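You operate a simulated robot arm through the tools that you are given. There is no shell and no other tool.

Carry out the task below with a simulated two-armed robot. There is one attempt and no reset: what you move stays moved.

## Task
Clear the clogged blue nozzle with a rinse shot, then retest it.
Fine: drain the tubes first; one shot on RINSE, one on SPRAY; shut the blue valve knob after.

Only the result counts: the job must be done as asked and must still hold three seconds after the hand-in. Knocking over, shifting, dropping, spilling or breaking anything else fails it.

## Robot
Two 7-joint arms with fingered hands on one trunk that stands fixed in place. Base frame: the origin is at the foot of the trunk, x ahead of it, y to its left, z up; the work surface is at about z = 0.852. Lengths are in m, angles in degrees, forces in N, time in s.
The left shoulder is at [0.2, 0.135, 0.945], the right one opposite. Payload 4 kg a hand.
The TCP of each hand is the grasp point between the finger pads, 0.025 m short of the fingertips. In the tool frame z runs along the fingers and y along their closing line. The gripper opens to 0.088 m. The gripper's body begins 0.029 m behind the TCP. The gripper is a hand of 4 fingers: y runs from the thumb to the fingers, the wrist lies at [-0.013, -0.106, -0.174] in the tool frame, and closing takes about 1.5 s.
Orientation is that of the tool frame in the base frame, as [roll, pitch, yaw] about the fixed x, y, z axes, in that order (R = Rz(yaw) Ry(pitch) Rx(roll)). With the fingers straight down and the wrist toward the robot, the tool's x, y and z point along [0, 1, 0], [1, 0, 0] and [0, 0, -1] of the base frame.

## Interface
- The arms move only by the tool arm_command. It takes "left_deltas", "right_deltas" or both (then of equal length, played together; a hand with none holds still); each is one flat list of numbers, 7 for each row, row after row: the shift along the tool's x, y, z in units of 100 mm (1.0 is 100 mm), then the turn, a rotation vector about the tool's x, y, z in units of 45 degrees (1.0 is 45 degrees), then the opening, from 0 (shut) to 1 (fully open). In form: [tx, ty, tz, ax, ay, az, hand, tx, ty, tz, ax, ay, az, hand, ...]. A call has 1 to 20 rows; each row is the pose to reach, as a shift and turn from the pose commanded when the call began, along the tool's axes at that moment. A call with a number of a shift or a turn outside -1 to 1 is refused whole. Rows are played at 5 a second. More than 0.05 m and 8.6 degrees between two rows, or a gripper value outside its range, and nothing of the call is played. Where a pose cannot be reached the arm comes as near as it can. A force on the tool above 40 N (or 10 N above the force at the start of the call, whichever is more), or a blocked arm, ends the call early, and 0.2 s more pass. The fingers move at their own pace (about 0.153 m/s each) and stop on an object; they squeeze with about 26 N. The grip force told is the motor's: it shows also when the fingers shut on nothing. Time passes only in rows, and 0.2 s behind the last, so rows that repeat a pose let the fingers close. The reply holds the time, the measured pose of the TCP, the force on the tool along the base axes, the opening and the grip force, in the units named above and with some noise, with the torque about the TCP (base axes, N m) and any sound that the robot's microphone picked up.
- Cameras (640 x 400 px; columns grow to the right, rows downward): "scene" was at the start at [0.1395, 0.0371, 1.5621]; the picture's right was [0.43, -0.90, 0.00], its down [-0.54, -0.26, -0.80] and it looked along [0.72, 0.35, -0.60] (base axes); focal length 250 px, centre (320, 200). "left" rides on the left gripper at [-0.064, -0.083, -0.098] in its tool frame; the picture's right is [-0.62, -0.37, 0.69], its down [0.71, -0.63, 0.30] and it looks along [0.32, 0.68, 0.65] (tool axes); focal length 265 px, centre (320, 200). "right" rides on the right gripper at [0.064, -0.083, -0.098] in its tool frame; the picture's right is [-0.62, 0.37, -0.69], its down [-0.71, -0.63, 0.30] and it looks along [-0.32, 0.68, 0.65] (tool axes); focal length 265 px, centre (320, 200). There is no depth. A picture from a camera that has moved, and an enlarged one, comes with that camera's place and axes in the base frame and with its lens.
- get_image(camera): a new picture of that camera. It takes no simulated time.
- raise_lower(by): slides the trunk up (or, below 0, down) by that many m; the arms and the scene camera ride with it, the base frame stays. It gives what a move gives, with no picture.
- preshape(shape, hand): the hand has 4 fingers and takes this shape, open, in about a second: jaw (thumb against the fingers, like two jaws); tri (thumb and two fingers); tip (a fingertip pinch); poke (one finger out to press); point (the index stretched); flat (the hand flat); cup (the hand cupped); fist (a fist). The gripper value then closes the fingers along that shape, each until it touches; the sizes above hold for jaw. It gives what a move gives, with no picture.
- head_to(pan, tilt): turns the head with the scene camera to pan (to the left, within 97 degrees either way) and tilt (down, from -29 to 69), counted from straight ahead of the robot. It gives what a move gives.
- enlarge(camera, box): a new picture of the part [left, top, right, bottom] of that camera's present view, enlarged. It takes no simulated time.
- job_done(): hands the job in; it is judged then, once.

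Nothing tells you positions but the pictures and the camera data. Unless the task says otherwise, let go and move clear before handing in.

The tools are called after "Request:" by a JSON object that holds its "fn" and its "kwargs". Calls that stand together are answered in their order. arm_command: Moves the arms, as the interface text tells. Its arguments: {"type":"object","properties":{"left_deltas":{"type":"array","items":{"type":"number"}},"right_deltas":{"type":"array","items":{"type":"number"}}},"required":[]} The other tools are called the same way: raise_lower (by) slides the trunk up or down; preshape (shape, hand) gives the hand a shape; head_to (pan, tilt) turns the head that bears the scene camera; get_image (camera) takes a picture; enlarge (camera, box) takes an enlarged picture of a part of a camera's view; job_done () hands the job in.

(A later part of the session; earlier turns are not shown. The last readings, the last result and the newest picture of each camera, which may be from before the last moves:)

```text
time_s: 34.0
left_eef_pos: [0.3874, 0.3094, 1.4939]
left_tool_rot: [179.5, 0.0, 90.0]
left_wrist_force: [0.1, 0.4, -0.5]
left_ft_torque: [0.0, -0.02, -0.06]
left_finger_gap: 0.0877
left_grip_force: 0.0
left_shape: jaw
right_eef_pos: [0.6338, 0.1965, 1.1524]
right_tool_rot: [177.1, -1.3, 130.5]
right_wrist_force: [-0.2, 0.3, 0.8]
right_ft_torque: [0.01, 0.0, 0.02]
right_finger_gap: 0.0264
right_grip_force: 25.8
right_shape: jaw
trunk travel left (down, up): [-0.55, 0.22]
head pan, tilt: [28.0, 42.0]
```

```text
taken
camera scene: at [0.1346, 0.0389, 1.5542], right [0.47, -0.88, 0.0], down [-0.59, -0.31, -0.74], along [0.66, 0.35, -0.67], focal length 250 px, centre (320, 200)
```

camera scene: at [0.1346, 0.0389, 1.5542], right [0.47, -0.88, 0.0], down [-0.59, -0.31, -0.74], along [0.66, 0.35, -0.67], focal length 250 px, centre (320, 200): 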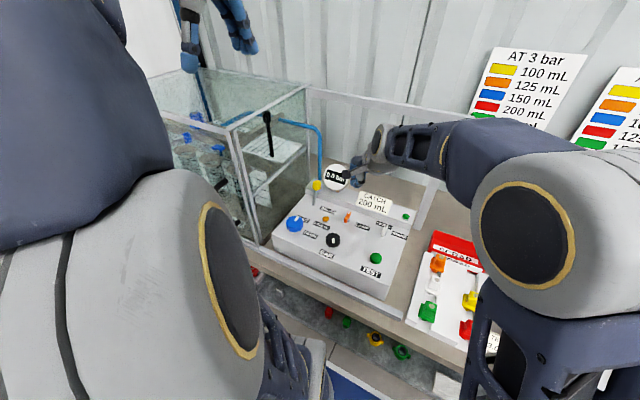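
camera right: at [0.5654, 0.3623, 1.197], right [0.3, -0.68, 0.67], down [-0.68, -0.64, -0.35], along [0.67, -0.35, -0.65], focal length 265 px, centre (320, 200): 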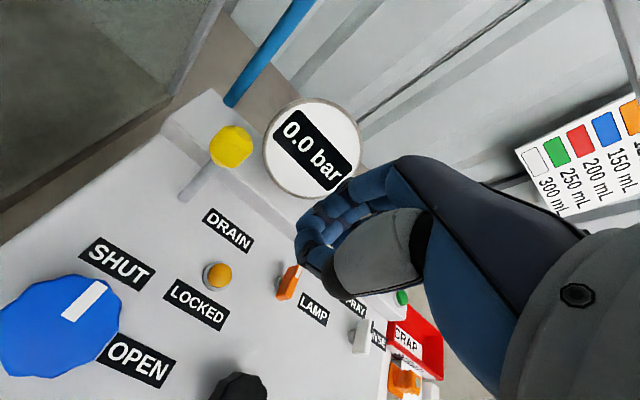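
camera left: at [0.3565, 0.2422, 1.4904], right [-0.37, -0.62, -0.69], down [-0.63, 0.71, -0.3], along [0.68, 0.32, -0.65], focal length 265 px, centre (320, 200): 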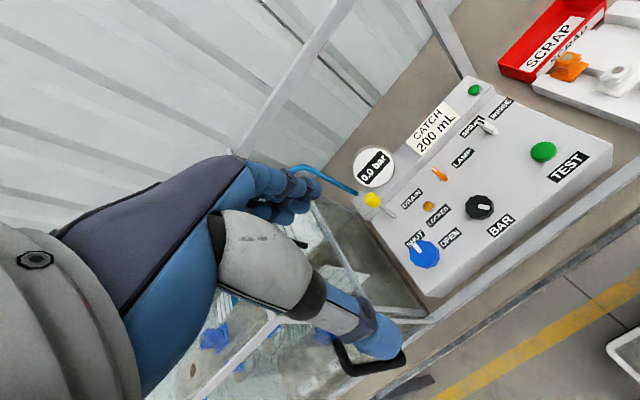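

The elbow swung back to the right. I'll level the tool, then rotate on to yaw ~225 so that the later clockwise turn ends at ~135 where the arm was comfortable.

Request:
{"fn": "arm_command", "kwargs": {"right_deltas": [0, 0, 0, 0.032, -0.015, 0, 0.6, 0, 0, 0, 0.064, -0.029, 0, 1]}}

Request:
{"fn": "arm_command", "kwargs": {"right_deltas": [0, 0, 0, 0, 0, -0.166, 1, 0, 0, 0, 0, 0, -0.333, 1, 0, 0, 0, 0, 0, -0.5, 1, 0, 0, 0, 0, 0, -0.666, 1, 0, 0, 0, 0, 0, -0.833, 1, 0, 0, 0, 0, 0, -1.0, 1]}}

Request:
{"fn": "arm_command", "kwargs": {"right_deltas": [0, 0, 0, 0, 0, -0.166, 1, 0, 0, 0, 0, 0, -0.333, 1, 0, 0, 0, 0, 0, -0.5, 1, 0, 0, 0, 0, 0, -0.666, 1, 0, 0, 0, 0, 0, -0.833, 1, 0, 0, 0, 0, 0, -1.0, 1]}}

Request:
{"fn": "get_image", "kwargs": {"camera": "scene"}}

Request:
{"fn": "get_image", "kwargs": {"camera": "right"}}

```text
time_s: 34.6
left_eef_pos: [0.3854, 0.3087, 1.4937]
left_tool_rot: [179.6, -0.1, 90.0]
left_wrist_force: [-0.4, 0.8, 0.2]
left_ft_torque: [0.01, 0.01, 0.0]
left_finger_gap: 0.0877
left_grip_force: 0.0
left_shape: jaw
right_eef_pos: [0.6344, 0.1964, 1.1521]
right_tool_rot: [180.0, 0.3, 130.4]
right_wrist_force: [-0.6, 0.2, 0.4]
right_ft_torque: [-0.01, 0.0, -0.02]
right_finger_gap: 0.0874
right_grip_force: 0.1
right_shape: jaw
trunk travel left (down, up): [-0.55, 0.22]
head pan, tilt: [28.0, 42.0]
```

```text
time_s: 36.0
left_eef_pos: [0.3858, 0.309, 1.4939]
left_tool_rot: [179.7, -0.2, 89.9]
left_wrist_force: [-0.2, 0.3, 0.1]
left_ft_torque: [0.01, -0.01, 0.0]
left_finger_gap: 0.0877
left_grip_force: 0.0
left_shape: jaw
right_eef_pos: [0.6347, 0.1961, 1.1532]
right_tool_rot: [-179.9, 0.1, 175.3]
right_wrist_force: [-0.2, 0.0, 0.8]
right_ft_torque: [0.02, -0.02, -0.02]
right_finger_gap: 0.0877
right_grip_force: 0.2
right_shape: jaw
trunk travel left (down, up): [-0.55, 0.22]
head pan, tilt: [28.0, 42.0]
```

```text
time_s: 37.5
left_eef_pos: [0.3855, 0.3096, 1.4943]
left_tool_rot: [179.6, 0.0, 90.0]
left_wrist_force: [0.0, 0.2, -0.6]
left_ft_torque: [0.04, 0.0, 0.0]
left_finger_gap: 0.0876
left_grip_force: 0.1
left_shape: jaw
right_eef_pos: [0.6356, 0.1951, 1.1535]
right_tool_rot: [-179.9, 0.0, -139.6]
right_wrist_force: [0.8, 0.6, 0.1]
right_ft_torque: [0.0, -0.01, -0.01]
right_finger_gap: 0.0875
right_grip_force: 0.1
right_shape: jaw
trunk travel left (down, up): [-0.55, 0.22]
head pan, tilt: [28.0, 42.0]
```

```text
taken
camera scene: at [0.1346, 0.0387, 1.5542], right [0.47, -0.88, 0.0], down [-0.59, -0.31, -0.74], along [0.66, 0.35, -0.67], focal length 250 px, centre (320, 200)
```

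scene: 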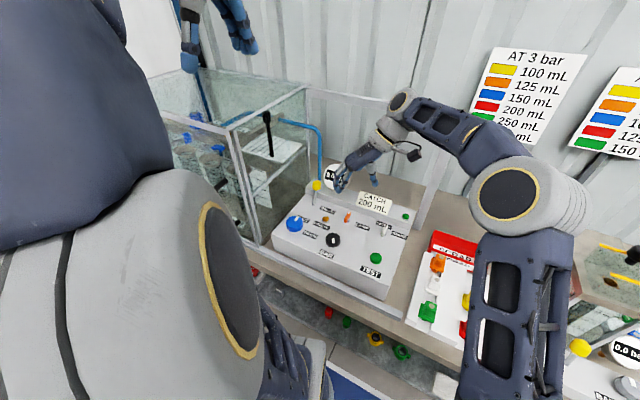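

```text
taken
camera right: at [0.6398, 0.0892, 1.2519], right [0.23, 0.68, 0.69], down [0.95, -0.02, -0.3], along [-0.19, 0.73, -0.66], focal length 265 px, centre (320, 200)
```

right: 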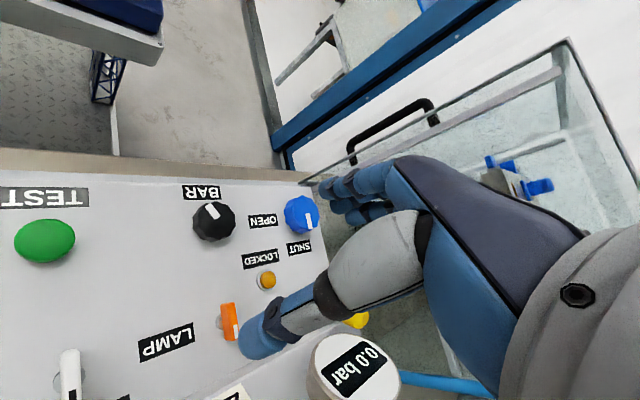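

Reachable at yaw 220. Now I go above the blue knob again.

Request:
{"fn": "arm_command", "kwargs": {"right_deltas": [-0.1, 0.28, 0, 0, 0, 0, 1, -0.2, 0.57, 0.1, 0, 0, 0, 1, -0.3, 0.85, 0.2, 0, 0, 0, 1]}}

Request:
{"fn": "arm_command", "kwargs": {"right_deltas": [-0.09, 0.28, 0.1, 0, 0, 0, 1, -0.19, 0.57, 0.3, 0, 0, 0, 1, -0.283, 0.847, 0.5, 0, 0, 0, 1, -0.283, 0.847, 0.7, 0, 0, 0, 1]}}

Request:
{"fn": "get_image", "kwargs": {"camera": "scene"}}

Request:
{"fn": "get_image", "kwargs": {"camera": "right"}}

```text
time_s: 38.2
left_eef_pos: [0.3857, 0.31, 1.4939]
left_tool_rot: [179.6, -0.1, 90.0]
left_wrist_force: [-0.5, -0.6, -0.3]
left_ft_torque: [0.0, 0.0, -0.04]
left_finger_gap: 0.0877
left_grip_force: 0.1
left_shape: jaw
right_eef_pos: [0.6042, 0.2793, 1.132]
right_tool_rot: [-179.8, 0.1, -139.8]
right_wrist_force: [0.3, 0.8, 0.2]
right_ft_torque: [0.0, 0.02, 0.01]
right_finger_gap: 0.0875
right_grip_force: 0.0
right_shape: jaw
trunk travel left (down, up): [-0.55, 0.22]
head pan, tilt: [28.0, 42.0]
```

```text
time_s: 39.2
left_eef_pos: [0.387, 0.3091, 1.4943]
left_tool_rot: [179.6, -0.1, 90.0]
left_wrist_force: [-0.6, 0.0, -0.5]
left_ft_torque: [0.01, -0.05, -0.04]
left_finger_gap: 0.0879
left_grip_force: 0.0
left_shape: jaw
right_eef_pos: [0.5708, 0.3638, 1.0605]
right_tool_rot: [-179.8, 0.1, -139.7]
right_wrist_force: [-0.7, -0.3, 0.1]
right_ft_torque: [-0.01, 0.01, -0.02]
right_finger_gap: 0.0878
right_grip_force: 0.1
right_shape: jaw
trunk travel left (down, up): [-0.55, 0.22]
head pan, tilt: [28.0, 42.0]
```

```text
taken
camera scene: at [0.1347, 0.0387, 1.5542], right [0.47, -0.88, 0.0], down [-0.59, -0.31, -0.74], along [0.66, 0.35, -0.67], focal length 250 px, centre (320, 200)
```

scene: 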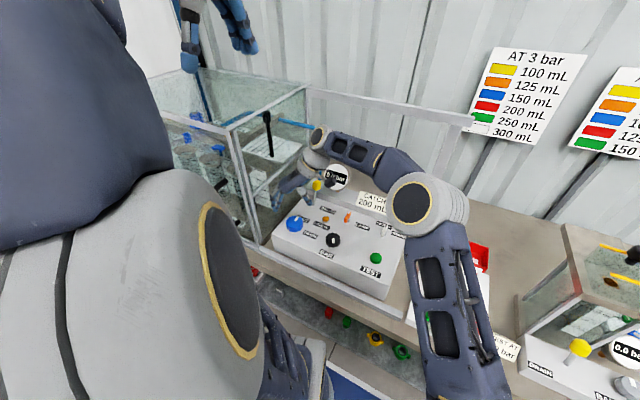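

```text
taken
camera right: at [0.5759, 0.2575, 1.1607], right [0.23, 0.68, 0.69], down [0.95, -0.02, -0.3], along [-0.19, 0.73, -0.66], focal length 265 px, centre (320, 200)
```

right: 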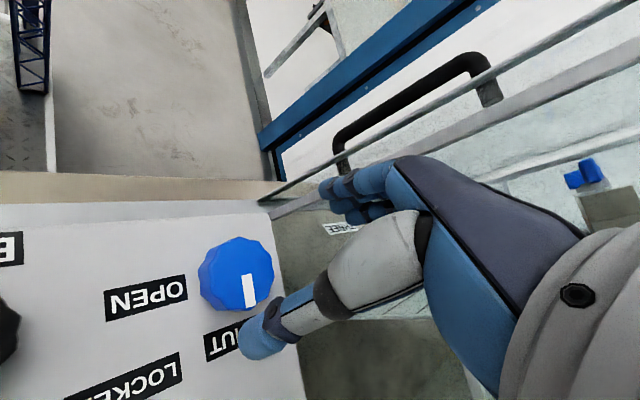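

Well placed. Lowering over the knob and closing.

Request:
{"fn": "arm_command", "kwargs": {"right_deltas": [0.01, -0.03, 0.25, 0, 0, 0, 1, 0.01, -0.03, 0.5, 0, 0, 0, 1, 0.01, -0.03, 0.7, 0, 0, 0, 1, 0.01, -0.03, 0.85, 0, 0, 0, 1, 0.01, -0.03, 0.86, 0, 0, 0, 1]}}

Request:
{"fn": "get_image", "kwargs": {"camera": "right"}}

Request:
{"fn": "enlarge", "kwargs": {"camera": "scene", "box": [250, 150, 410, 265]}}

```text
time_s: 40.5
left_eef_pos: [0.3868, 0.3092, 1.4937]
left_tool_rot: [179.6, -0.1, 90.0]
left_wrist_force: [0.1, -0.4, 0.0]
left_ft_torque: [0.0, 0.04, 0.02]
left_finger_gap: 0.0879
left_grip_force: 0.1
left_shape: jaw
right_eef_pos: [0.5723, 0.3605, 0.9762]
right_tool_rot: [-179.8, 0.0, -139.7]
right_wrist_force: [0.2, 0.3, 1.0]
right_ft_torque: [-0.03, 0.0, -0.02]
right_finger_gap: 0.0879
right_grip_force: 0.0
right_shape: jaw
trunk travel left (down, up): [-0.55, 0.22]
head pan, tilt: [28.0, 42.0]
```

```text
taken
camera right: at [0.5771, 0.254, 1.0757], right [0.23, 0.68, 0.69], down [0.95, -0.02, -0.3], along [-0.19, 0.73, -0.66], focal length 265 px, centre (320, 200)
```

right: 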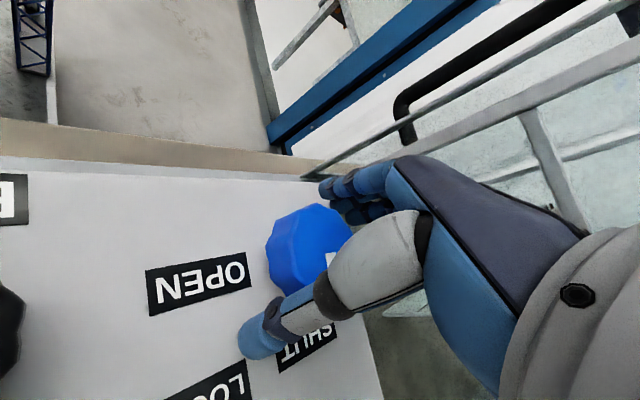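

```text
3.48 times, centred on (330, 208) of scene
camera zoom: at [0.1347, 0.0388, 1.5542], right [0.47, -0.88, 0.0], down [-0.59, -0.31, -0.74], along [0.66, 0.35, -0.67], focal length 871 px, centre (285, 174)
```

zoom: 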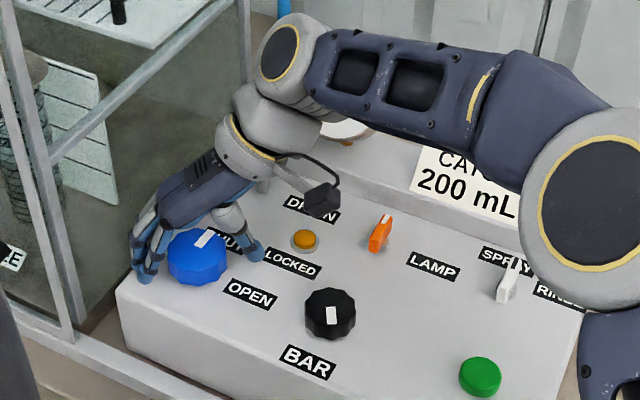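

Straddling well; closing on the knob.

Request:
{"fn": "arm_command", "kwargs": {"right_deltas": [0, 0, 0, 0, 0, 0, 0.7, 0, 0, 0, 0, 0, 0, 0.5, 0, 0, 0, 0, 0, 0, 0.4, 0, 0, 0, 0, 0, 0, 0.3, 0, 0, 0, 0, 0, 0, 0.3]}}

Request:
{"fn": "get_image", "kwargs": {"camera": "right"}}

```text
time_s: 41.6
left_eef_pos: [0.3853, 0.3092, 1.494]
left_tool_rot: [179.6, -0.1, 90.0]
left_wrist_force: [-1.0, 0.2, -0.3]
left_ft_torque: [0.0, 0.03, 0.0]
left_finger_gap: 0.0879
left_grip_force: 0.0
left_shape: jaw
right_eef_pos: [0.5711, 0.3597, 0.9769]
right_tool_rot: [-179.8, 0.0, -139.7]
right_wrist_force: [-0.8, 0.6, -1.5]
right_ft_torque: [0.01, 0.03, 0.05]
right_finger_gap: 0.0452
right_grip_force: 25.8
right_shape: jaw
trunk travel left (down, up): [-0.55, 0.22]
head pan, tilt: [28.0, 42.0]
```

```text
taken
camera right: at [0.5771, 0.2541, 1.0758], right [0.23, 0.68, 0.69], down [0.95, -0.02, -0.3], along [-0.19, 0.73, -0.66], focal length 265 px, centre (320, 200)
```

right: 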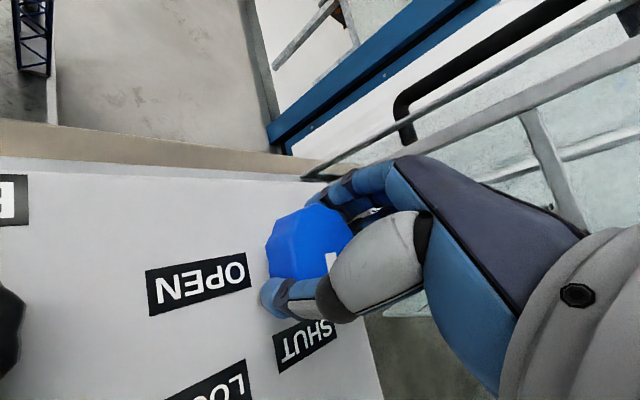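

Gripped with little side load. Turning clockwise 45° first.

Request:
{"fn": "arm_command", "kwargs": {"right_deltas": [0, 0, 0, 0, 0, 0.166, 0.3, 0, 0, 0, 0, 0, 0.333, 0.3, 0, 0, 0, 0, 0, 0.5, 0.3, 0, 0, 0, 0, 0, 0.666, 0.3, 0, 0, 0, 0, 0, 0.833, 0.3, 0, 0, 0, 0, 0, 1.0, 0.3]}}

Request:
{"fn": "get_image", "kwargs": {"camera": "right"}}

Request:
{"fn": "get_image", "kwargs": {"camera": "scene"}}

```text
time_s: 43.0
left_eef_pos: [0.3871, 0.3095, 1.4938]
left_tool_rot: [179.5, 0.0, 90.1]
left_wrist_force: [0.9, -0.6, -0.1]
left_ft_torque: [0.0, 0.01, 0.0]
left_finger_gap: 0.0873
left_grip_force: 0.1
left_shape: jaw
right_eef_pos: [0.5717, 0.3606, 0.9751]
right_tool_rot: [-179.9, 0.1, 175.2]
right_wrist_force: [-6.1, 13.0, 7.2]
right_ft_torque: [0.36, 0.06, 0.15]
right_finger_gap: 0.046
right_grip_force: 26.1
right_shape: jaw
trunk travel left (down, up): [-0.55, 0.22]
head pan, tilt: [28.0, 42.0]
```

```text
taken
camera right: at [0.5001, 0.2819, 1.0747], right [0.65, 0.31, 0.69], down [0.66, -0.69, -0.3], along [0.38, 0.65, -0.65], focal length 265 px, centre (320, 200)
```

right: 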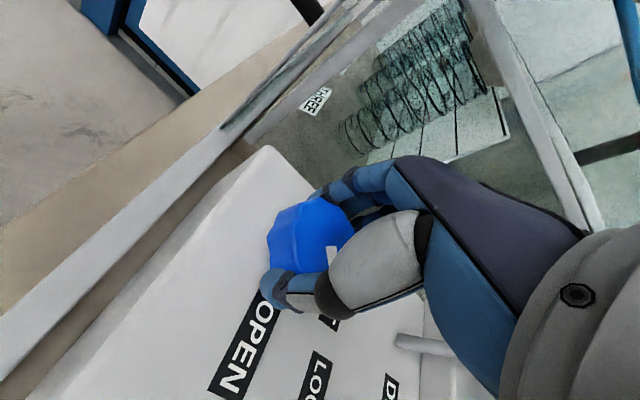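

```text
taken
camera scene: at [0.1345, 0.0391, 1.5543], right [0.47, -0.88, 0.0], down [-0.59, -0.31, -0.74], along [0.66, 0.35, -0.67], focal length 250 px, centre (320, 200)
```

scene: 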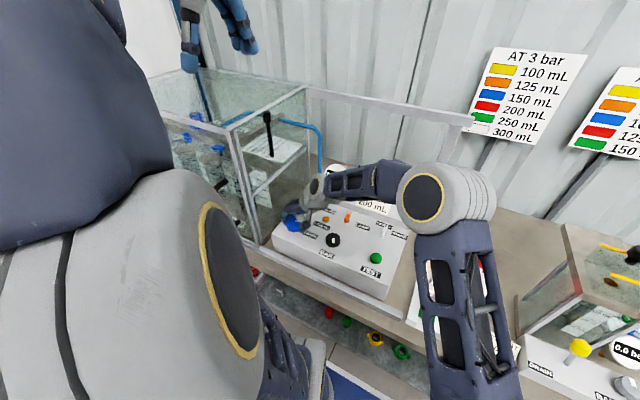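

Knob turned 45° cleanly. Now the second 45°.

Request:
{"fn": "arm_command", "kwargs": {"right_deltas": [0.005, 0.01, 0, 0, 0, 0.166, 0.3, 0.01, 0.015, 0, 0, 0, 0.333, 0.3, 0.01, 0.02, 0, 0, 0, 0.5, 0.3, 0.01, 0.02, 0, 0, 0, 0.666, 0.3, 0.01, 0.02, 0, 0, 0, 0.833, 0.3, 0.01, 0.02, 0, 0, 0, 1.0, 0.3]}}

Request:
{"fn": "get_image", "kwargs": {"camera": "right"}}

Request:
{"fn": "get_image", "kwargs": {"camera": "scene"}}

```text
time_s: 44.5
left_eef_pos: [0.3869, 0.3093, 1.4955]
left_tool_rot: [179.5, -0.1, 89.9]
left_wrist_force: [0.5, -0.2, -0.2]
left_ft_torque: [0.04, -0.03, 0.01]
left_finger_gap: 0.0876
left_grip_force: 0.0
left_shape: jaw
right_eef_pos: [0.5682, 0.3649, 0.9755]
right_tool_rot: [179.9, 0.0, 130.4]
right_wrist_force: [-2.6, 19.0, 7.5]
right_ft_torque: [0.45, -0.09, 0.49]
right_finger_gap: 0.0468
right_grip_force: 26.2
right_shape: jaw
trunk travel left (down, up): [-0.55, 0.22]
head pan, tilt: [28.0, 42.0]
```

```text
taken
camera right: at [0.4639, 0.358, 1.0748], right [0.68, -0.24, 0.69], down [-0.02, -0.95, -0.31], along [0.73, 0.2, -0.65], focal length 265 px, centre (320, 200)
```

right: 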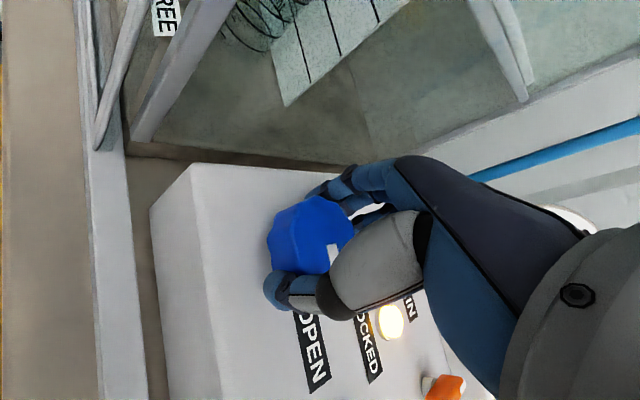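

```text
taken
camera scene: at [0.1346, 0.0393, 1.5542], right [0.47, -0.88, 0.0], down [-0.59, -0.31, -0.74], along [0.66, 0.35, -0.67], focal length 250 px, centre (320, 200)
```

scene: 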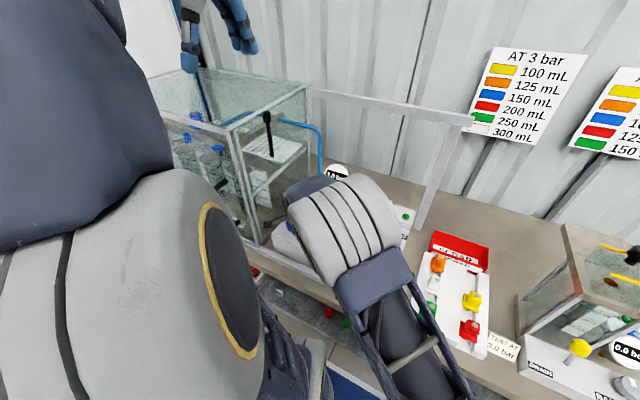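

The LOCKED light has come on: the valve is open. I'll release the knob, lift, and read the gauge.

Request:
{"fn": "arm_command", "kwargs": {"right_deltas": [0, 0, 0, 0, 0, 0, 0.6, 0, 0, 0, 0, 0, 0, 1, 0, 0, 0, 0, 0, 0, 1, 0, 0, -0.3, 0, 0, 0, 1, 0, 0, -0.6, 0, 0, 0, 1, 0, 0, -1.0, 0, 0, 0, 1]}}

Request:
{"fn": "get_image", "kwargs": {"camera": "right"}}

Request:
{"fn": "enlarge", "kwargs": {"camera": "scene", "box": [310, 150, 370, 190]}}

```text
time_s: 45.9
left_eef_pos: [0.3873, 0.3087, 1.4946]
left_tool_rot: [179.6, -0.1, 90.1]
left_wrist_force: [0.6, 0.2, 0.3]
left_ft_torque: [-0.04, 0.03, -0.02]
left_finger_gap: 0.0878
left_grip_force: 0.0
left_shape: jaw
right_eef_pos: [0.57, 0.3618, 1.0771]
right_tool_rot: [179.9, 0.2, 130.3]
right_wrist_force: [0.5, -0.4, -0.6]
right_ft_torque: [-0.02, 0.03, -0.02]
right_finger_gap: 0.0878
right_grip_force: 0.0
right_shape: jaw
trunk travel left (down, up): [-0.55, 0.22]
head pan, tilt: [28.0, 42.0]
```

```text
taken
camera right: at [0.4667, 0.3574, 1.1746], right [0.68, -0.23, 0.69], down [-0.02, -0.95, -0.3], along [0.73, 0.19, -0.65], focal length 265 px, centre (320, 200)
```

right: 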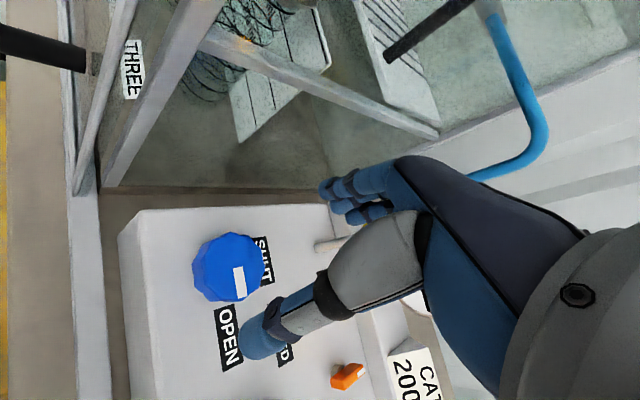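

```text
10.00 times, centred on (340, 170) of scene
camera zoom: at [0.1348, 0.039, 1.5541], right [0.47, -0.88, 0.0], down [-0.59, -0.31, -0.74], along [0.66, 0.35, -0.67], focal length 2505 px, centre (120, 500)
```

zoom: 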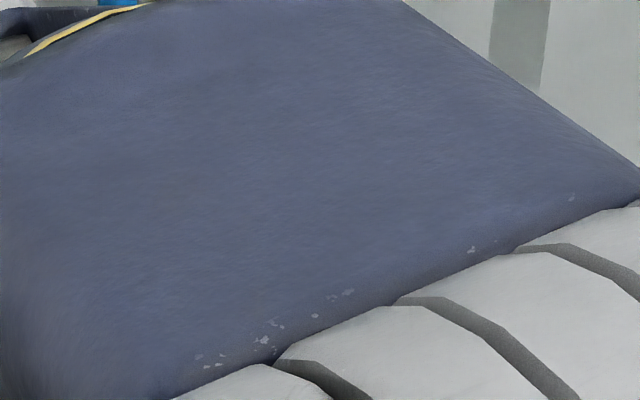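

The knob's mark points to OPEN. I'll rotate the hand back and withdraw to the middle to read the gauge.

Request:
{"fn": "arm_command", "kwargs": {"right_deltas": [0, 0, -0.1, 0, 0, -0.166, 1, 0, 0, -0.2, 0, 0, -0.333, 1, 0, 0, -0.3, 0, 0, -0.5, 1, 0, 0, -0.4, 0, 0, -0.666, 1, 0, 0, -0.5, 0, 0, -0.833, 1, 0, 0, -0.6, 0, 0, -1.0, 1]}}

Request:
{"fn": "arm_command", "kwargs": {"right_deltas": [-0.1, -0.33, 0, 0, 0, 0, 1, -0.2, -0.66, 0, 0, 0, 0, 1, -0.3, -1.0, 0, 0, 0, 0, 1]}}

Request:
{"fn": "get_image", "kwargs": {"camera": "right"}}

Request:
{"fn": "get_image", "kwargs": {"camera": "scene"}}

Request:
{"fn": "enlarge", "kwargs": {"camera": "scene", "box": [265, 150, 405, 290]}}

```text
time_s: 47.2
left_eef_pos: [0.3865, 0.3094, 1.4932]
left_tool_rot: [179.6, -0.1, 89.9]
left_wrist_force: [-0.3, 0.7, -0.3]
left_ft_torque: [0.01, 0.01, 0.0]
left_finger_gap: 0.0875
left_grip_force: 0.1
left_shape: jaw
right_eef_pos: [0.5681, 0.363, 1.1359]
right_tool_rot: [-179.9, 0.3, 175.4]
right_wrist_force: [-0.2, -0.3, -0.2]
right_ft_torque: [0.01, 0.01, -0.06]
right_finger_gap: 0.0874
right_grip_force: 0.2
right_shape: jaw
trunk travel left (down, up): [-0.55, 0.22]
head pan, tilt: [28.0, 42.0]
```

```text
time_s: 48.0
left_eef_pos: [0.3863, 0.31, 1.4944]
left_tool_rot: [179.6, -0.1, 90.0]
left_wrist_force: [-0.6, 0.2, -0.7]
left_ft_torque: [0.01, 0.0, -0.02]
left_finger_gap: 0.0877
left_grip_force: 0.0
left_shape: jaw
right_eef_pos: [0.5935, 0.2602, 1.1365]
right_tool_rot: [-179.9, 0.2, 175.4]
right_wrist_force: [0.0, -1.0, 0.8]
right_ft_torque: [0.0, 0.01, 0.0]
right_finger_gap: 0.0878
right_grip_force: 0.1
right_shape: jaw
trunk travel left (down, up): [-0.55, 0.22]
head pan, tilt: [28.0, 42.0]
```

```text
taken
camera right: at [0.5222, 0.181, 1.2346], right [0.65, 0.32, 0.69], down [0.66, -0.69, -0.3], along [0.38, 0.65, -0.65], focal length 265 px, centre (320, 200)
```

right: 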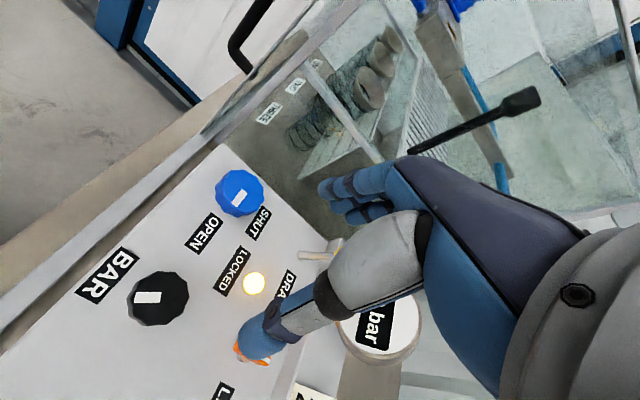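

```text
taken
camera scene: at [0.1347, 0.0392, 1.5542], right [0.47, -0.88, 0.0], down [-0.59, -0.31, -0.74], along [0.66, 0.35, -0.67], focal length 250 px, centre (320, 200)
```

scene: 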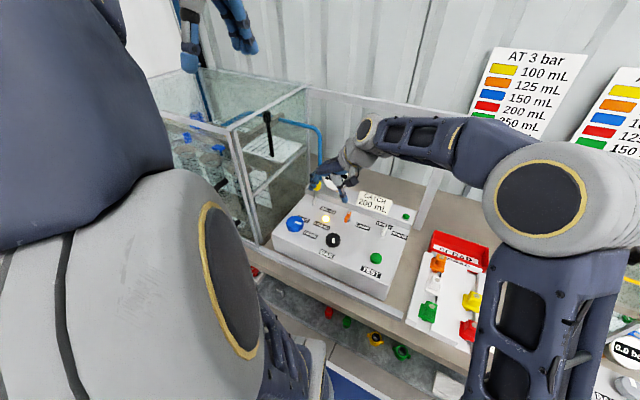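

```text
2.86 times, centred on (335, 220) of scene
camera zoom: at [0.1347, 0.0392, 1.5542], right [0.47, -0.88, 0.0], down [-0.59, -0.31, -0.74], along [0.66, 0.35, -0.67], focal length 716 px, centre (277, 143)
```

zoom: 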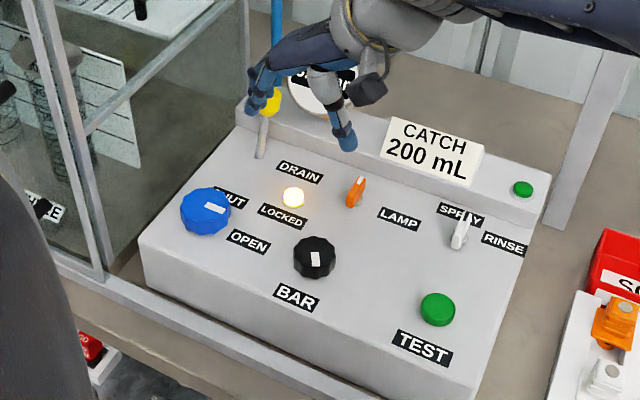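

LOCKED is lit and the knob shows OPEN. I'll move the right hand on over the SPRAY/RINSE selector (~(0.68, 0.105)) and read the gauge from there.

Request:
{"fn": "arm_command", "kwargs": {"right_deltas": [-0.16, -0.25, 0, 0, 0, 0, 1, -0.32, -0.5, 0, 0, 0, 0, 1, -0.48, -0.75, 0, 0, 0, 0, 1]}}

Request:
{"fn": "arm_command", "kwargs": {"right_deltas": [-0.16, -0.25, 0, 0, 0, 0, 1, -0.32, -0.5, 0, 0, 0, 0, 1, -0.48, -0.75, 0, 0, 0, 0, 1]}}

Request:
{"fn": "get_image", "kwargs": {"camera": "right"}}

Request:
{"fn": "get_image", "kwargs": {"camera": "scene"}}

Request:
{"fn": "enlarge", "kwargs": {"camera": "scene", "box": [265, 150, 405, 290]}}

```text
time_s: 48.9
left_eef_pos: [0.3867, 0.3088, 1.4938]
left_tool_rot: [179.6, -0.1, 89.9]
left_wrist_force: [-0.2, 0.1, 0.1]
left_ft_torque: [0.0, -0.02, -0.04]
left_finger_gap: 0.0877
left_grip_force: 0.1
left_shape: jaw
right_eef_pos: [0.634, 0.1828, 1.1346]
right_tool_rot: [-180.0, 0.2, 175.3]
right_wrist_force: [-0.1, -0.1, 0.3]
right_ft_torque: [-0.02, -0.02, 0.0]
right_finger_gap: 0.0876
right_grip_force: 0.0
right_shape: jaw
trunk travel left (down, up): [-0.55, 0.22]
head pan, tilt: [28.0, 42.0]
```

```text
time_s: 49.6
left_eef_pos: [0.3859, 0.3095, 1.4936]
left_tool_rot: [179.5, -0.1, 90.0]
left_wrist_force: [0.1, -0.4, -0.1]
left_ft_torque: [0.0, -0.02, -0.01]
left_finger_gap: 0.088
left_grip_force: 0.1
left_shape: jaw
right_eef_pos: [0.6743, 0.1018, 1.1332]
right_tool_rot: [180.0, 0.1, 175.4]
right_wrist_force: [-0.2, 0.7, -0.2]
right_ft_torque: [-0.01, 0.03, 0.05]
right_finger_gap: 0.0879
right_grip_force: 0.1
right_shape: jaw
trunk travel left (down, up): [-0.55, 0.22]
head pan, tilt: [28.0, 42.0]
```

```text
taken
camera right: at [0.6048, 0.0231, 1.2338], right [0.65, 0.32, 0.69], down [0.66, -0.69, -0.3], along [0.38, 0.65, -0.65], focal length 265 px, centre (320, 200)
```

right: 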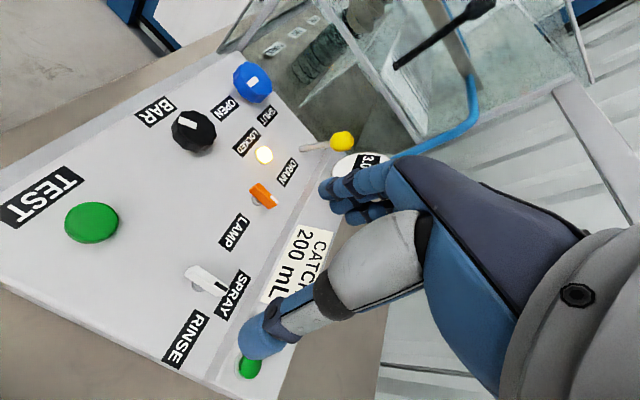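

```text
taken
camera scene: at [0.1346, 0.039, 1.5542], right [0.47, -0.88, 0.0], down [-0.59, -0.31, -0.74], along [0.66, 0.35, -0.67], focal length 250 px, centre (320, 200)
```

scene: 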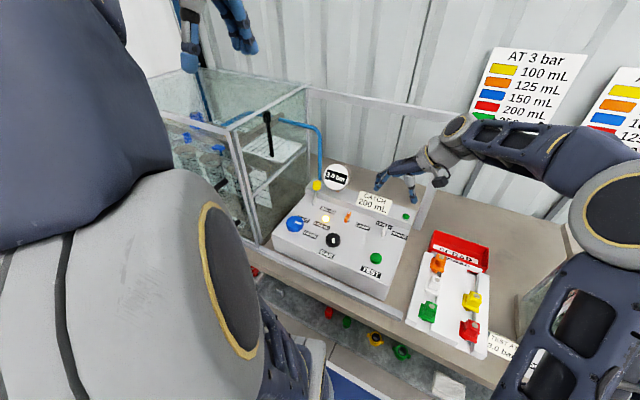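

```text
2.86 times, centred on (335, 220) of scene
camera zoom: at [0.1346, 0.039, 1.5542], right [0.47, -0.88, 0.0], down [-0.59, -0.31, -0.74], along [0.66, 0.35, -0.67], focal length 716 px, centre (277, 143)
```

zoom: 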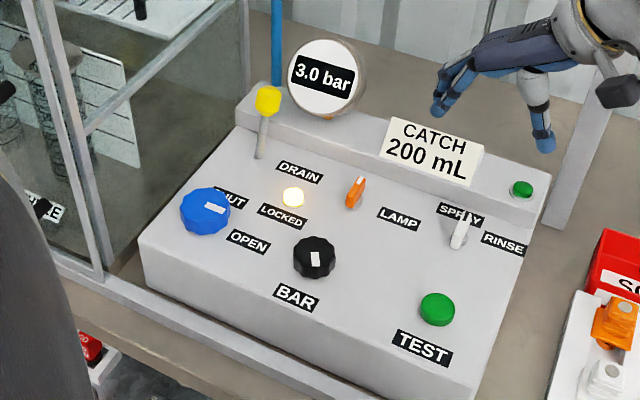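

Gauge reads 3.0 bar, as the sign asks. Let me zoom on the selector for its exact place and angle.

Request:
{"fn": "enlarge", "kwargs": {"camera": "right", "box": [160, 230, 280, 305]}}

Request:
{"fn": "enlarge", "kwargs": {"camera": "scene", "box": [360, 205, 420, 245]}}

```text
5.33 times, centred on (220, 268) of right
camera zoom: at [0.6048, 0.0231, 1.2338], right [0.65, 0.32, 0.69], down [0.66, -0.69, -0.3], along [0.38, 0.65, -0.65], focal length 1416 px, centre (853, -160)
```

zoom: 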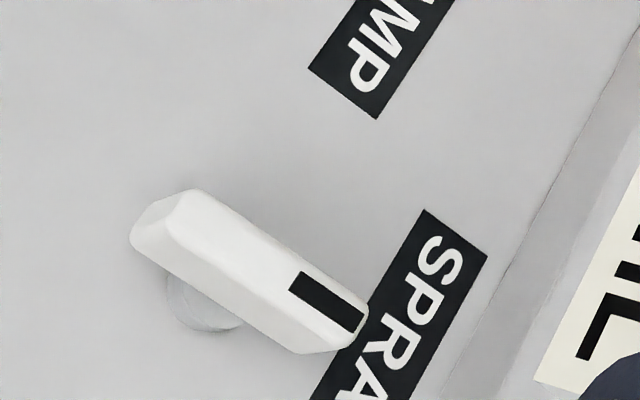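

```text
10.00 times, centred on (390, 225) of scene
camera zoom: at [0.1346, 0.039, 1.5542], right [0.47, -0.88, 0.0], down [-0.59, -0.31, -0.74], along [0.66, 0.35, -0.67], focal length 2505 px, centre (-380, -50)
```

zoom: 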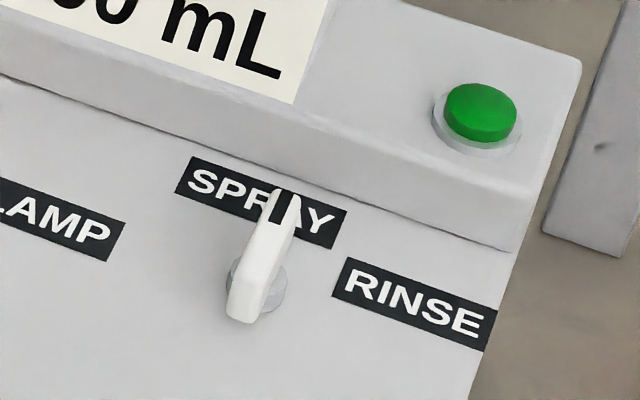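

The selector bar is centered near (0.682, 0.100), pointing +x. I'll align to yaw 180, partly close the hand, and lower over it.

Request:
{"fn": "arm_command", "kwargs": {"right_deltas": [-0.04, 0, 0.2, 0, 0, -0.05, 0.7, -0.08, -0.01, 0.5, 0, 0, -0.1, 0.5, -0.08, -0.01, 0.8, 0, 0, -0.12, 0.5, -0.08, -0.01, 0.9, 0, 0, -0.12, 0.5]}}

Request:
{"fn": "get_image", "kwargs": {"camera": "right"}}

Request:
{"fn": "enlarge", "kwargs": {"camera": "scene", "box": [340, 170, 440, 270]}}

```text
time_s: 50.6
left_eef_pos: [0.3872, 0.31, 1.4945]
left_tool_rot: [179.6, -0.1, 90.1]
left_wrist_force: [-0.3, -0.2, 1.0]
left_ft_torque: [-0.02, 0.03, 0.01]
left_finger_gap: 0.0876
left_grip_force: 0.1
left_shape: jaw
right_eef_pos: [0.6832, 0.1004, 1.0447]
right_tool_rot: [180.0, 0.1, -179.4]
right_wrist_force: [0.7, 0.2, -1.0]
right_ft_torque: [-0.03, -0.03, -0.02]
right_finger_gap: 0.0443
right_grip_force: 0.1
right_shape: jaw
trunk travel left (down, up): [-0.55, 0.22]
head pan, tilt: [28.0, 42.0]
```

```text
taken
camera right: at [0.6211, 0.0156, 1.1436], right [0.61, 0.38, 0.69], down [0.72, -0.62, -0.3], along [0.32, 0.69, -0.65], focal length 265 px, centre (320, 200)
```

right: 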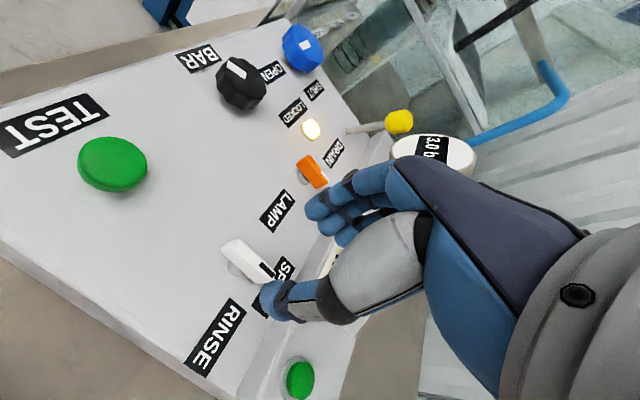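

```text
4.00 times, centred on (390, 220) of scene
camera zoom: at [0.1346, 0.0388, 1.5542], right [0.47, -0.88, 0.0], down [-0.59, -0.31, -0.74], along [0.66, 0.35, -0.67], focal length 1002 px, centre (40, 120)
```

zoom: 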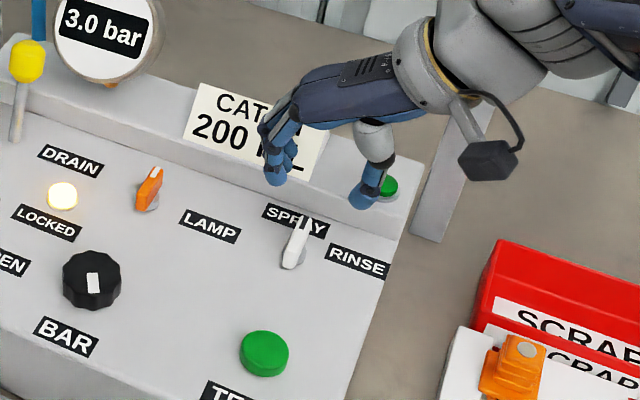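

Aligned. Lowering the last 6 cm around the bar.

Request:
{"fn": "arm_command", "kwargs": {"right_deltas": [0.01, -0.01, 0.2, 0, 0, 0, 0.5, 0.01, -0.01, 0.4, 0, 0, 0, 0.5, 0.01, -0.01, 0.55, 0, 0, 0, 0.5, 0.01, -0.01, 0.62, 0, 0, 0, 0.5]}}

Request:
{"fn": "get_image", "kwargs": {"camera": "right"}}

Request:
{"fn": "enlarge", "kwargs": {"camera": "scene", "box": [340, 170, 440, 270]}}

```text
time_s: 51.6
left_eef_pos: [0.3851, 0.3097, 1.4945]
left_tool_rot: [179.7, -0.1, 90.0]
left_wrist_force: [-0.6, 0.3, -0.3]
left_ft_torque: [0.01, -0.05, 0.0]
left_finger_gap: 0.0877
left_grip_force: 0.1
left_shape: jaw
right_eef_pos: [0.6819, 0.0974, 0.9843]
right_tool_rot: [-179.9, 0.0, -179.4]
right_wrist_force: [-0.5, -0.2, 0.2]
right_ft_torque: [0.0, 0.01, 0.0]
right_finger_gap: 0.0444
right_grip_force: 0.2
right_shape: jaw
trunk travel left (down, up): [-0.55, 0.22]
head pan, tilt: [28.0, 42.0]
```

```text
taken
camera right: at [0.6193, 0.0141, 1.0837], right [0.61, 0.38, 0.69], down [0.72, -0.62, -0.3], along [0.32, 0.69, -0.65], focal length 265 px, centre (320, 200)
```

right: 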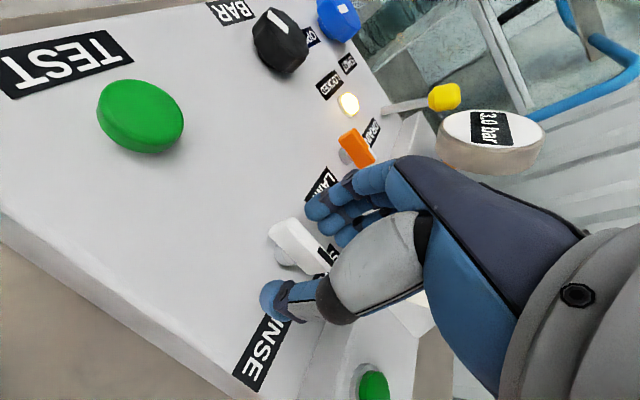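

```text
4.00 times, centred on (390, 220) of scene
camera zoom: at [0.1347, 0.0388, 1.5542], right [0.47, -0.88, 0.0], down [-0.59, -0.31, -0.74], along [0.66, 0.35, -0.67], focal length 1002 px, centre (40, 120)
```

zoom: 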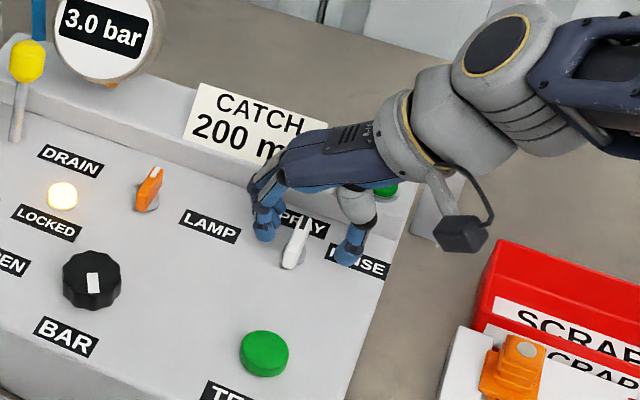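

Straddling the bar. I'll go down 4 mm more and close on it.

Request:
{"fn": "arm_command", "kwargs": {"right_deltas": [0.02, 0, 0.03, 0, 0, 0, 0.5, 0.02, 0, 0.04, 0, 0, 0, 0.3, 0.02, 0, 0.04, 0, 0, 0, 0.15, 0.02, 0, 0.04, 0, 0, 0, 0.05, 0.02, 0, 0.04, 0, 0, 0, 0.05]}}

Request:
{"fn": "get_image", "kwargs": {"camera": "right"}}

```text
time_s: 52.9
left_eef_pos: [0.3871, 0.3106, 1.4946]
left_tool_rot: [179.5, -0.1, 90.0]
left_wrist_force: [0.7, 0.3, 0.4]
left_ft_torque: [0.05, 0.01, 0.01]
left_finger_gap: 0.0881
left_grip_force: 0.1
left_shape: jaw
right_eef_pos: [0.679, 0.0993, 0.982]
right_tool_rot: [-179.9, 0.0, -179.3]
right_wrist_force: [1.2, 12.0, 4.3]
right_ft_torque: [0.26, -0.03, 0.11]
right_finger_gap: 0.0054
right_grip_force: 0.1
right_shape: jaw
trunk travel left (down, up): [-0.55, 0.22]
head pan, tilt: [28.0, 42.0]
```

```text
taken
camera right: at [0.6171, 0.0156, 1.0802], right [0.61, 0.38, 0.69], down [0.72, -0.62, -0.3], along [0.32, 0.69, -0.65], focal length 265 px, centre (320, 200)
```

right: 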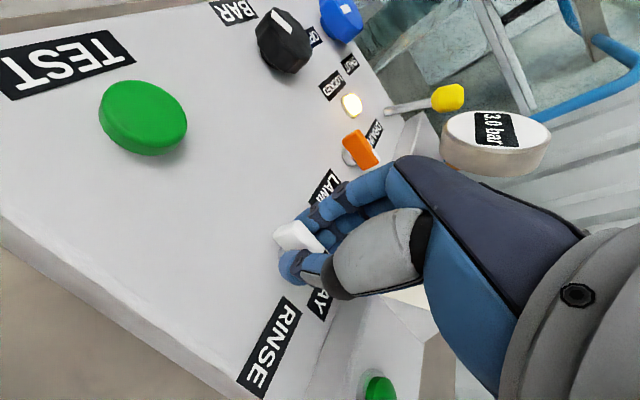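

The bar is thin; I'll close fully and center slightly, then turn clockwise.

Request:
{"fn": "arm_command", "kwargs": {"right_deltas": [0, 0.01, 0, 0, 0, 0, 0, 0, 0.015, 0, 0, 0, 0, 0, 0, 0.015, 0, 0, 0, 0, 0]}}

Request:
{"fn": "arm_command", "kwargs": {"right_deltas": [0, 0, 0, 0, 0, 0.166, 0, 0, 0, 0, 0, 0, 0.333, 0, 0, 0, 0, 0, 0, 0.5, 0, 0, 0, 0, 0, 0, 0.666, 0, 0, 0, 0, 0, 0, 0.833, 0, 0, 0, 0, 0, 0, 1.0, 0]}}

Request:
{"fn": "get_image", "kwargs": {"camera": "right"}}

Request:
{"fn": "get_image", "kwargs": {"camera": "scene"}}

```text
time_s: 53.6
left_eef_pos: [0.3868, 0.3092, 1.4941]
left_tool_rot: [179.6, 0.0, 90.0]
left_wrist_force: [0.4, 0.8, -0.5]
left_ft_torque: [0.0, 0.02, 0.0]
left_finger_gap: 0.0877
left_grip_force: 0.0
left_shape: jaw
right_eef_pos: [0.68, 0.1011, 0.981]
right_tool_rot: [-179.9, 0.1, -179.4]
right_wrist_force: [-2.2, 0.6, 1.8]
right_ft_torque: [0.07, 0.03, 0.07]
right_finger_gap: 0.0023
right_grip_force: 25.8
right_shape: jaw
trunk travel left (down, up): [-0.55, 0.22]
head pan, tilt: [28.0, 42.0]
```

```text
time_s: 55.0
left_eef_pos: [0.3877, 0.3093, 1.4937]
left_tool_rot: [179.6, -0.2, 90.0]
left_wrist_force: [0.0, 0.1, -0.6]
left_ft_torque: [0.01, -0.01, -0.02]
left_finger_gap: 0.0877
left_grip_force: 0.0
left_shape: jaw
right_eef_pos: [0.6799, 0.1024, 0.9796]
right_tool_rot: [179.9, 0.1, 135.7]
right_wrist_force: [-0.5, 14.6, -0.6]
right_ft_torque: [0.33, -0.08, 0.24]
right_finger_gap: 0.0028
right_grip_force: 26.7
right_shape: jaw
trunk travel left (down, up): [-0.55, 0.22]
head pan, tilt: [28.0, 42.0]
```

```text
taken
camera right: at [0.5767, 0.0866, 1.0793], right [0.7, -0.17, 0.69], down [0.07, -0.95, -0.3], along [0.71, 0.26, -0.65], focal length 265 px, centre (320, 200)
```

right: 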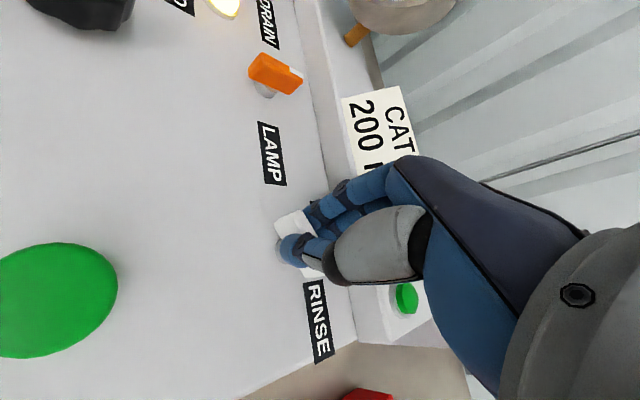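

```text
taken
camera scene: at [0.1349, 0.0392, 1.5541], right [0.47, -0.88, 0.0], down [-0.59, -0.31, -0.74], along [0.66, 0.35, -0.67], focal length 250 px, centre (320, 200)
```

scene: 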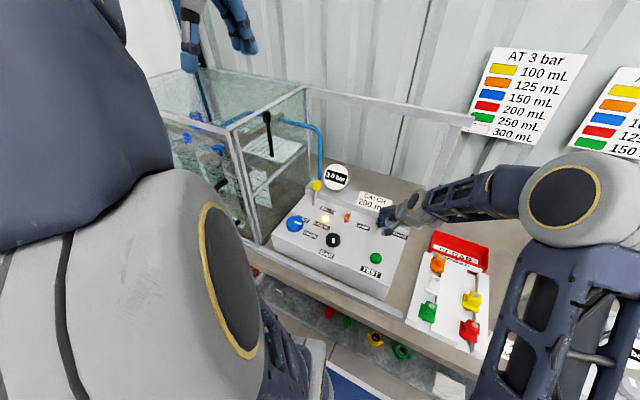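

Bar follows. Continuing the next 45° toward RINSE.

Request:
{"fn": "arm_command", "kwargs": {"right_deltas": [0.01, 0.01, 0, 0, 0, 0.166, 0, 0.01, 0.015, 0, 0, 0, 0.333, 0, 0.01, 0.015, 0, 0, 0, 0.5, 0, 0.01, 0.015, 0, 0, 0, 0.666, 0, 0.01, 0.015, 0, 0, 0, 0.833, 0, 0.01, 0.015, 0, 0, 0, 1.0, 0]}}

Request:
{"fn": "get_image", "kwargs": {"camera": "right"}}

Request:
{"fn": "get_image", "kwargs": {"camera": "scene"}}

```text
time_s: 56.5
left_eef_pos: [0.3876, 0.3105, 1.4932]
left_tool_rot: [179.6, -0.2, 89.9]
left_wrist_force: [0.2, 0.3, 0.1]
left_ft_torque: [-0.03, 0.03, 0.0]
left_finger_gap: 0.0878
left_grip_force: 0.0
left_shape: jaw
right_eef_pos: [0.6787, 0.1081, 0.9813]
right_tool_rot: [180.0, -0.2, 90.9]
right_wrist_force: [0.0, 29.3, 3.8]
right_ft_torque: [0.62, -0.07, 0.48]
right_finger_gap: 0.0037
right_grip_force: 26.0
right_shape: jaw
trunk travel left (down, up): [-0.55, 0.22]
head pan, tilt: [28.0, 42.0]
```

```text
taken
camera right: at [0.5954, 0.1696, 1.0796], right [0.38, -0.62, 0.69], down [-0.62, -0.72, -0.31], along [0.69, -0.31, -0.65], focal length 265 px, centre (320, 200)
```

right: 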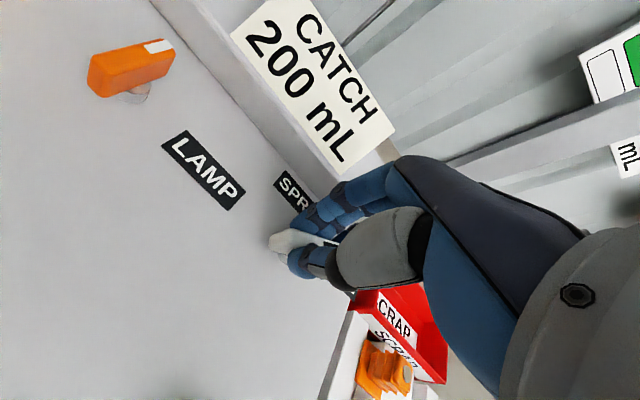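

```text
taken
camera scene: at [0.1347, 0.0397, 1.5542], right [0.47, -0.88, 0.0], down [-0.59, -0.31, -0.74], along [0.66, 0.35, -0.67], focal length 250 px, centre (320, 200)
```

scene: 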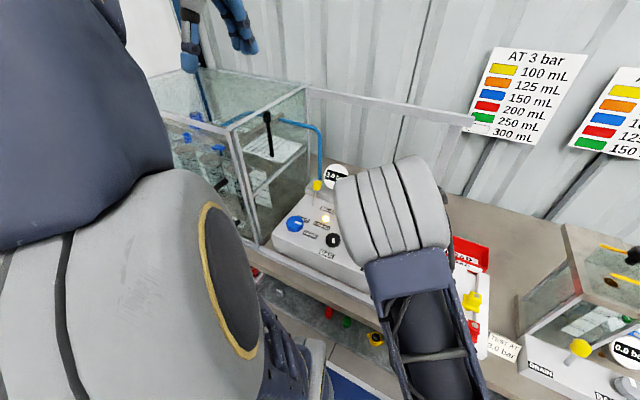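

The hand turned 90° and the bar lines up with RINSE. I'll open slightly, lift, and inspect.

Request:
{"fn": "arm_command", "kwargs": {"right_deltas": [0, 0, 0, 0, 0, 0, 0.2, 0, 0, 0, 0, 0, 0, 0.35, 0, 0, 0, 0, 0, 0, 0.35, 0, 0, -0.2, 0, 0, 0, 0.35, 0, 0, -0.5, 0, 0, 0, 0.4, 0, -0.2, -0.9, 0, 0, 0, 0.5]}}

Request:
{"fn": "get_image", "kwargs": {"camera": "right"}}

Request:
{"fn": "enlarge", "kwargs": {"camera": "right", "box": [180, 200, 340, 400]}}

```text
time_s: 57.9
left_eef_pos: [0.3867, 0.3098, 1.4946]
left_tool_rot: [179.6, -0.2, 90.0]
left_wrist_force: [0.0, -0.3, 0.3]
left_ft_torque: [0.01, -0.02, 0.0]
left_finger_gap: 0.0877
left_grip_force: 0.0
left_shape: jaw
right_eef_pos: [0.6611, 0.1035, 1.0702]
right_tool_rot: [179.9, 0.2, 90.5]
right_wrist_force: [0.5, -0.3, 0.0]
right_ft_torque: [0.0, 0.03, 0.01]
right_finger_gap: 0.0434
right_grip_force: 0.2
right_shape: jaw
trunk travel left (down, up): [-0.55, 0.22]
head pan, tilt: [28.0, 42.0]
```

```text
taken
camera right: at [0.5777, 0.1662, 1.1695], right [0.37, -0.61, 0.69], down [-0.62, -0.72, -0.3], along [0.69, -0.32, -0.65], focal length 265 px, centre (320, 200)
```

right: 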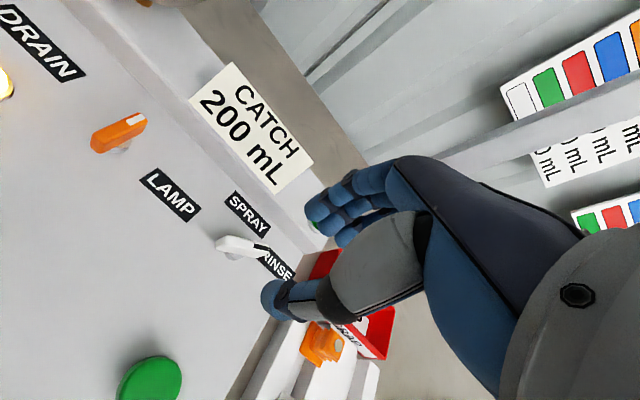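

```text
2.00 times, centred on (260, 300) of right
camera zoom: at [0.5777, 0.1662, 1.1695], right [0.37, -0.61, 0.69], down [-0.62, -0.72, -0.3], along [0.69, -0.32, -0.65], focal length 531 px, centre (440, 0)
```

zoom: 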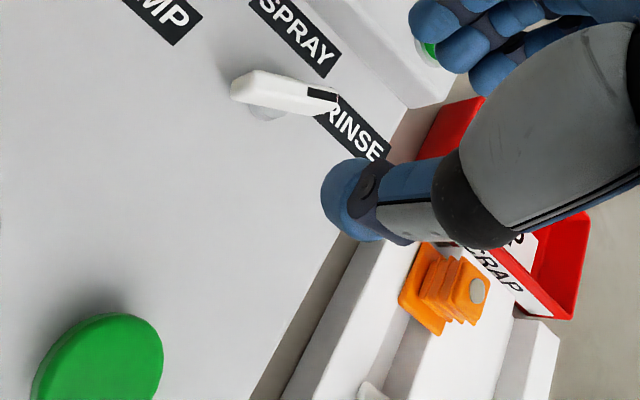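

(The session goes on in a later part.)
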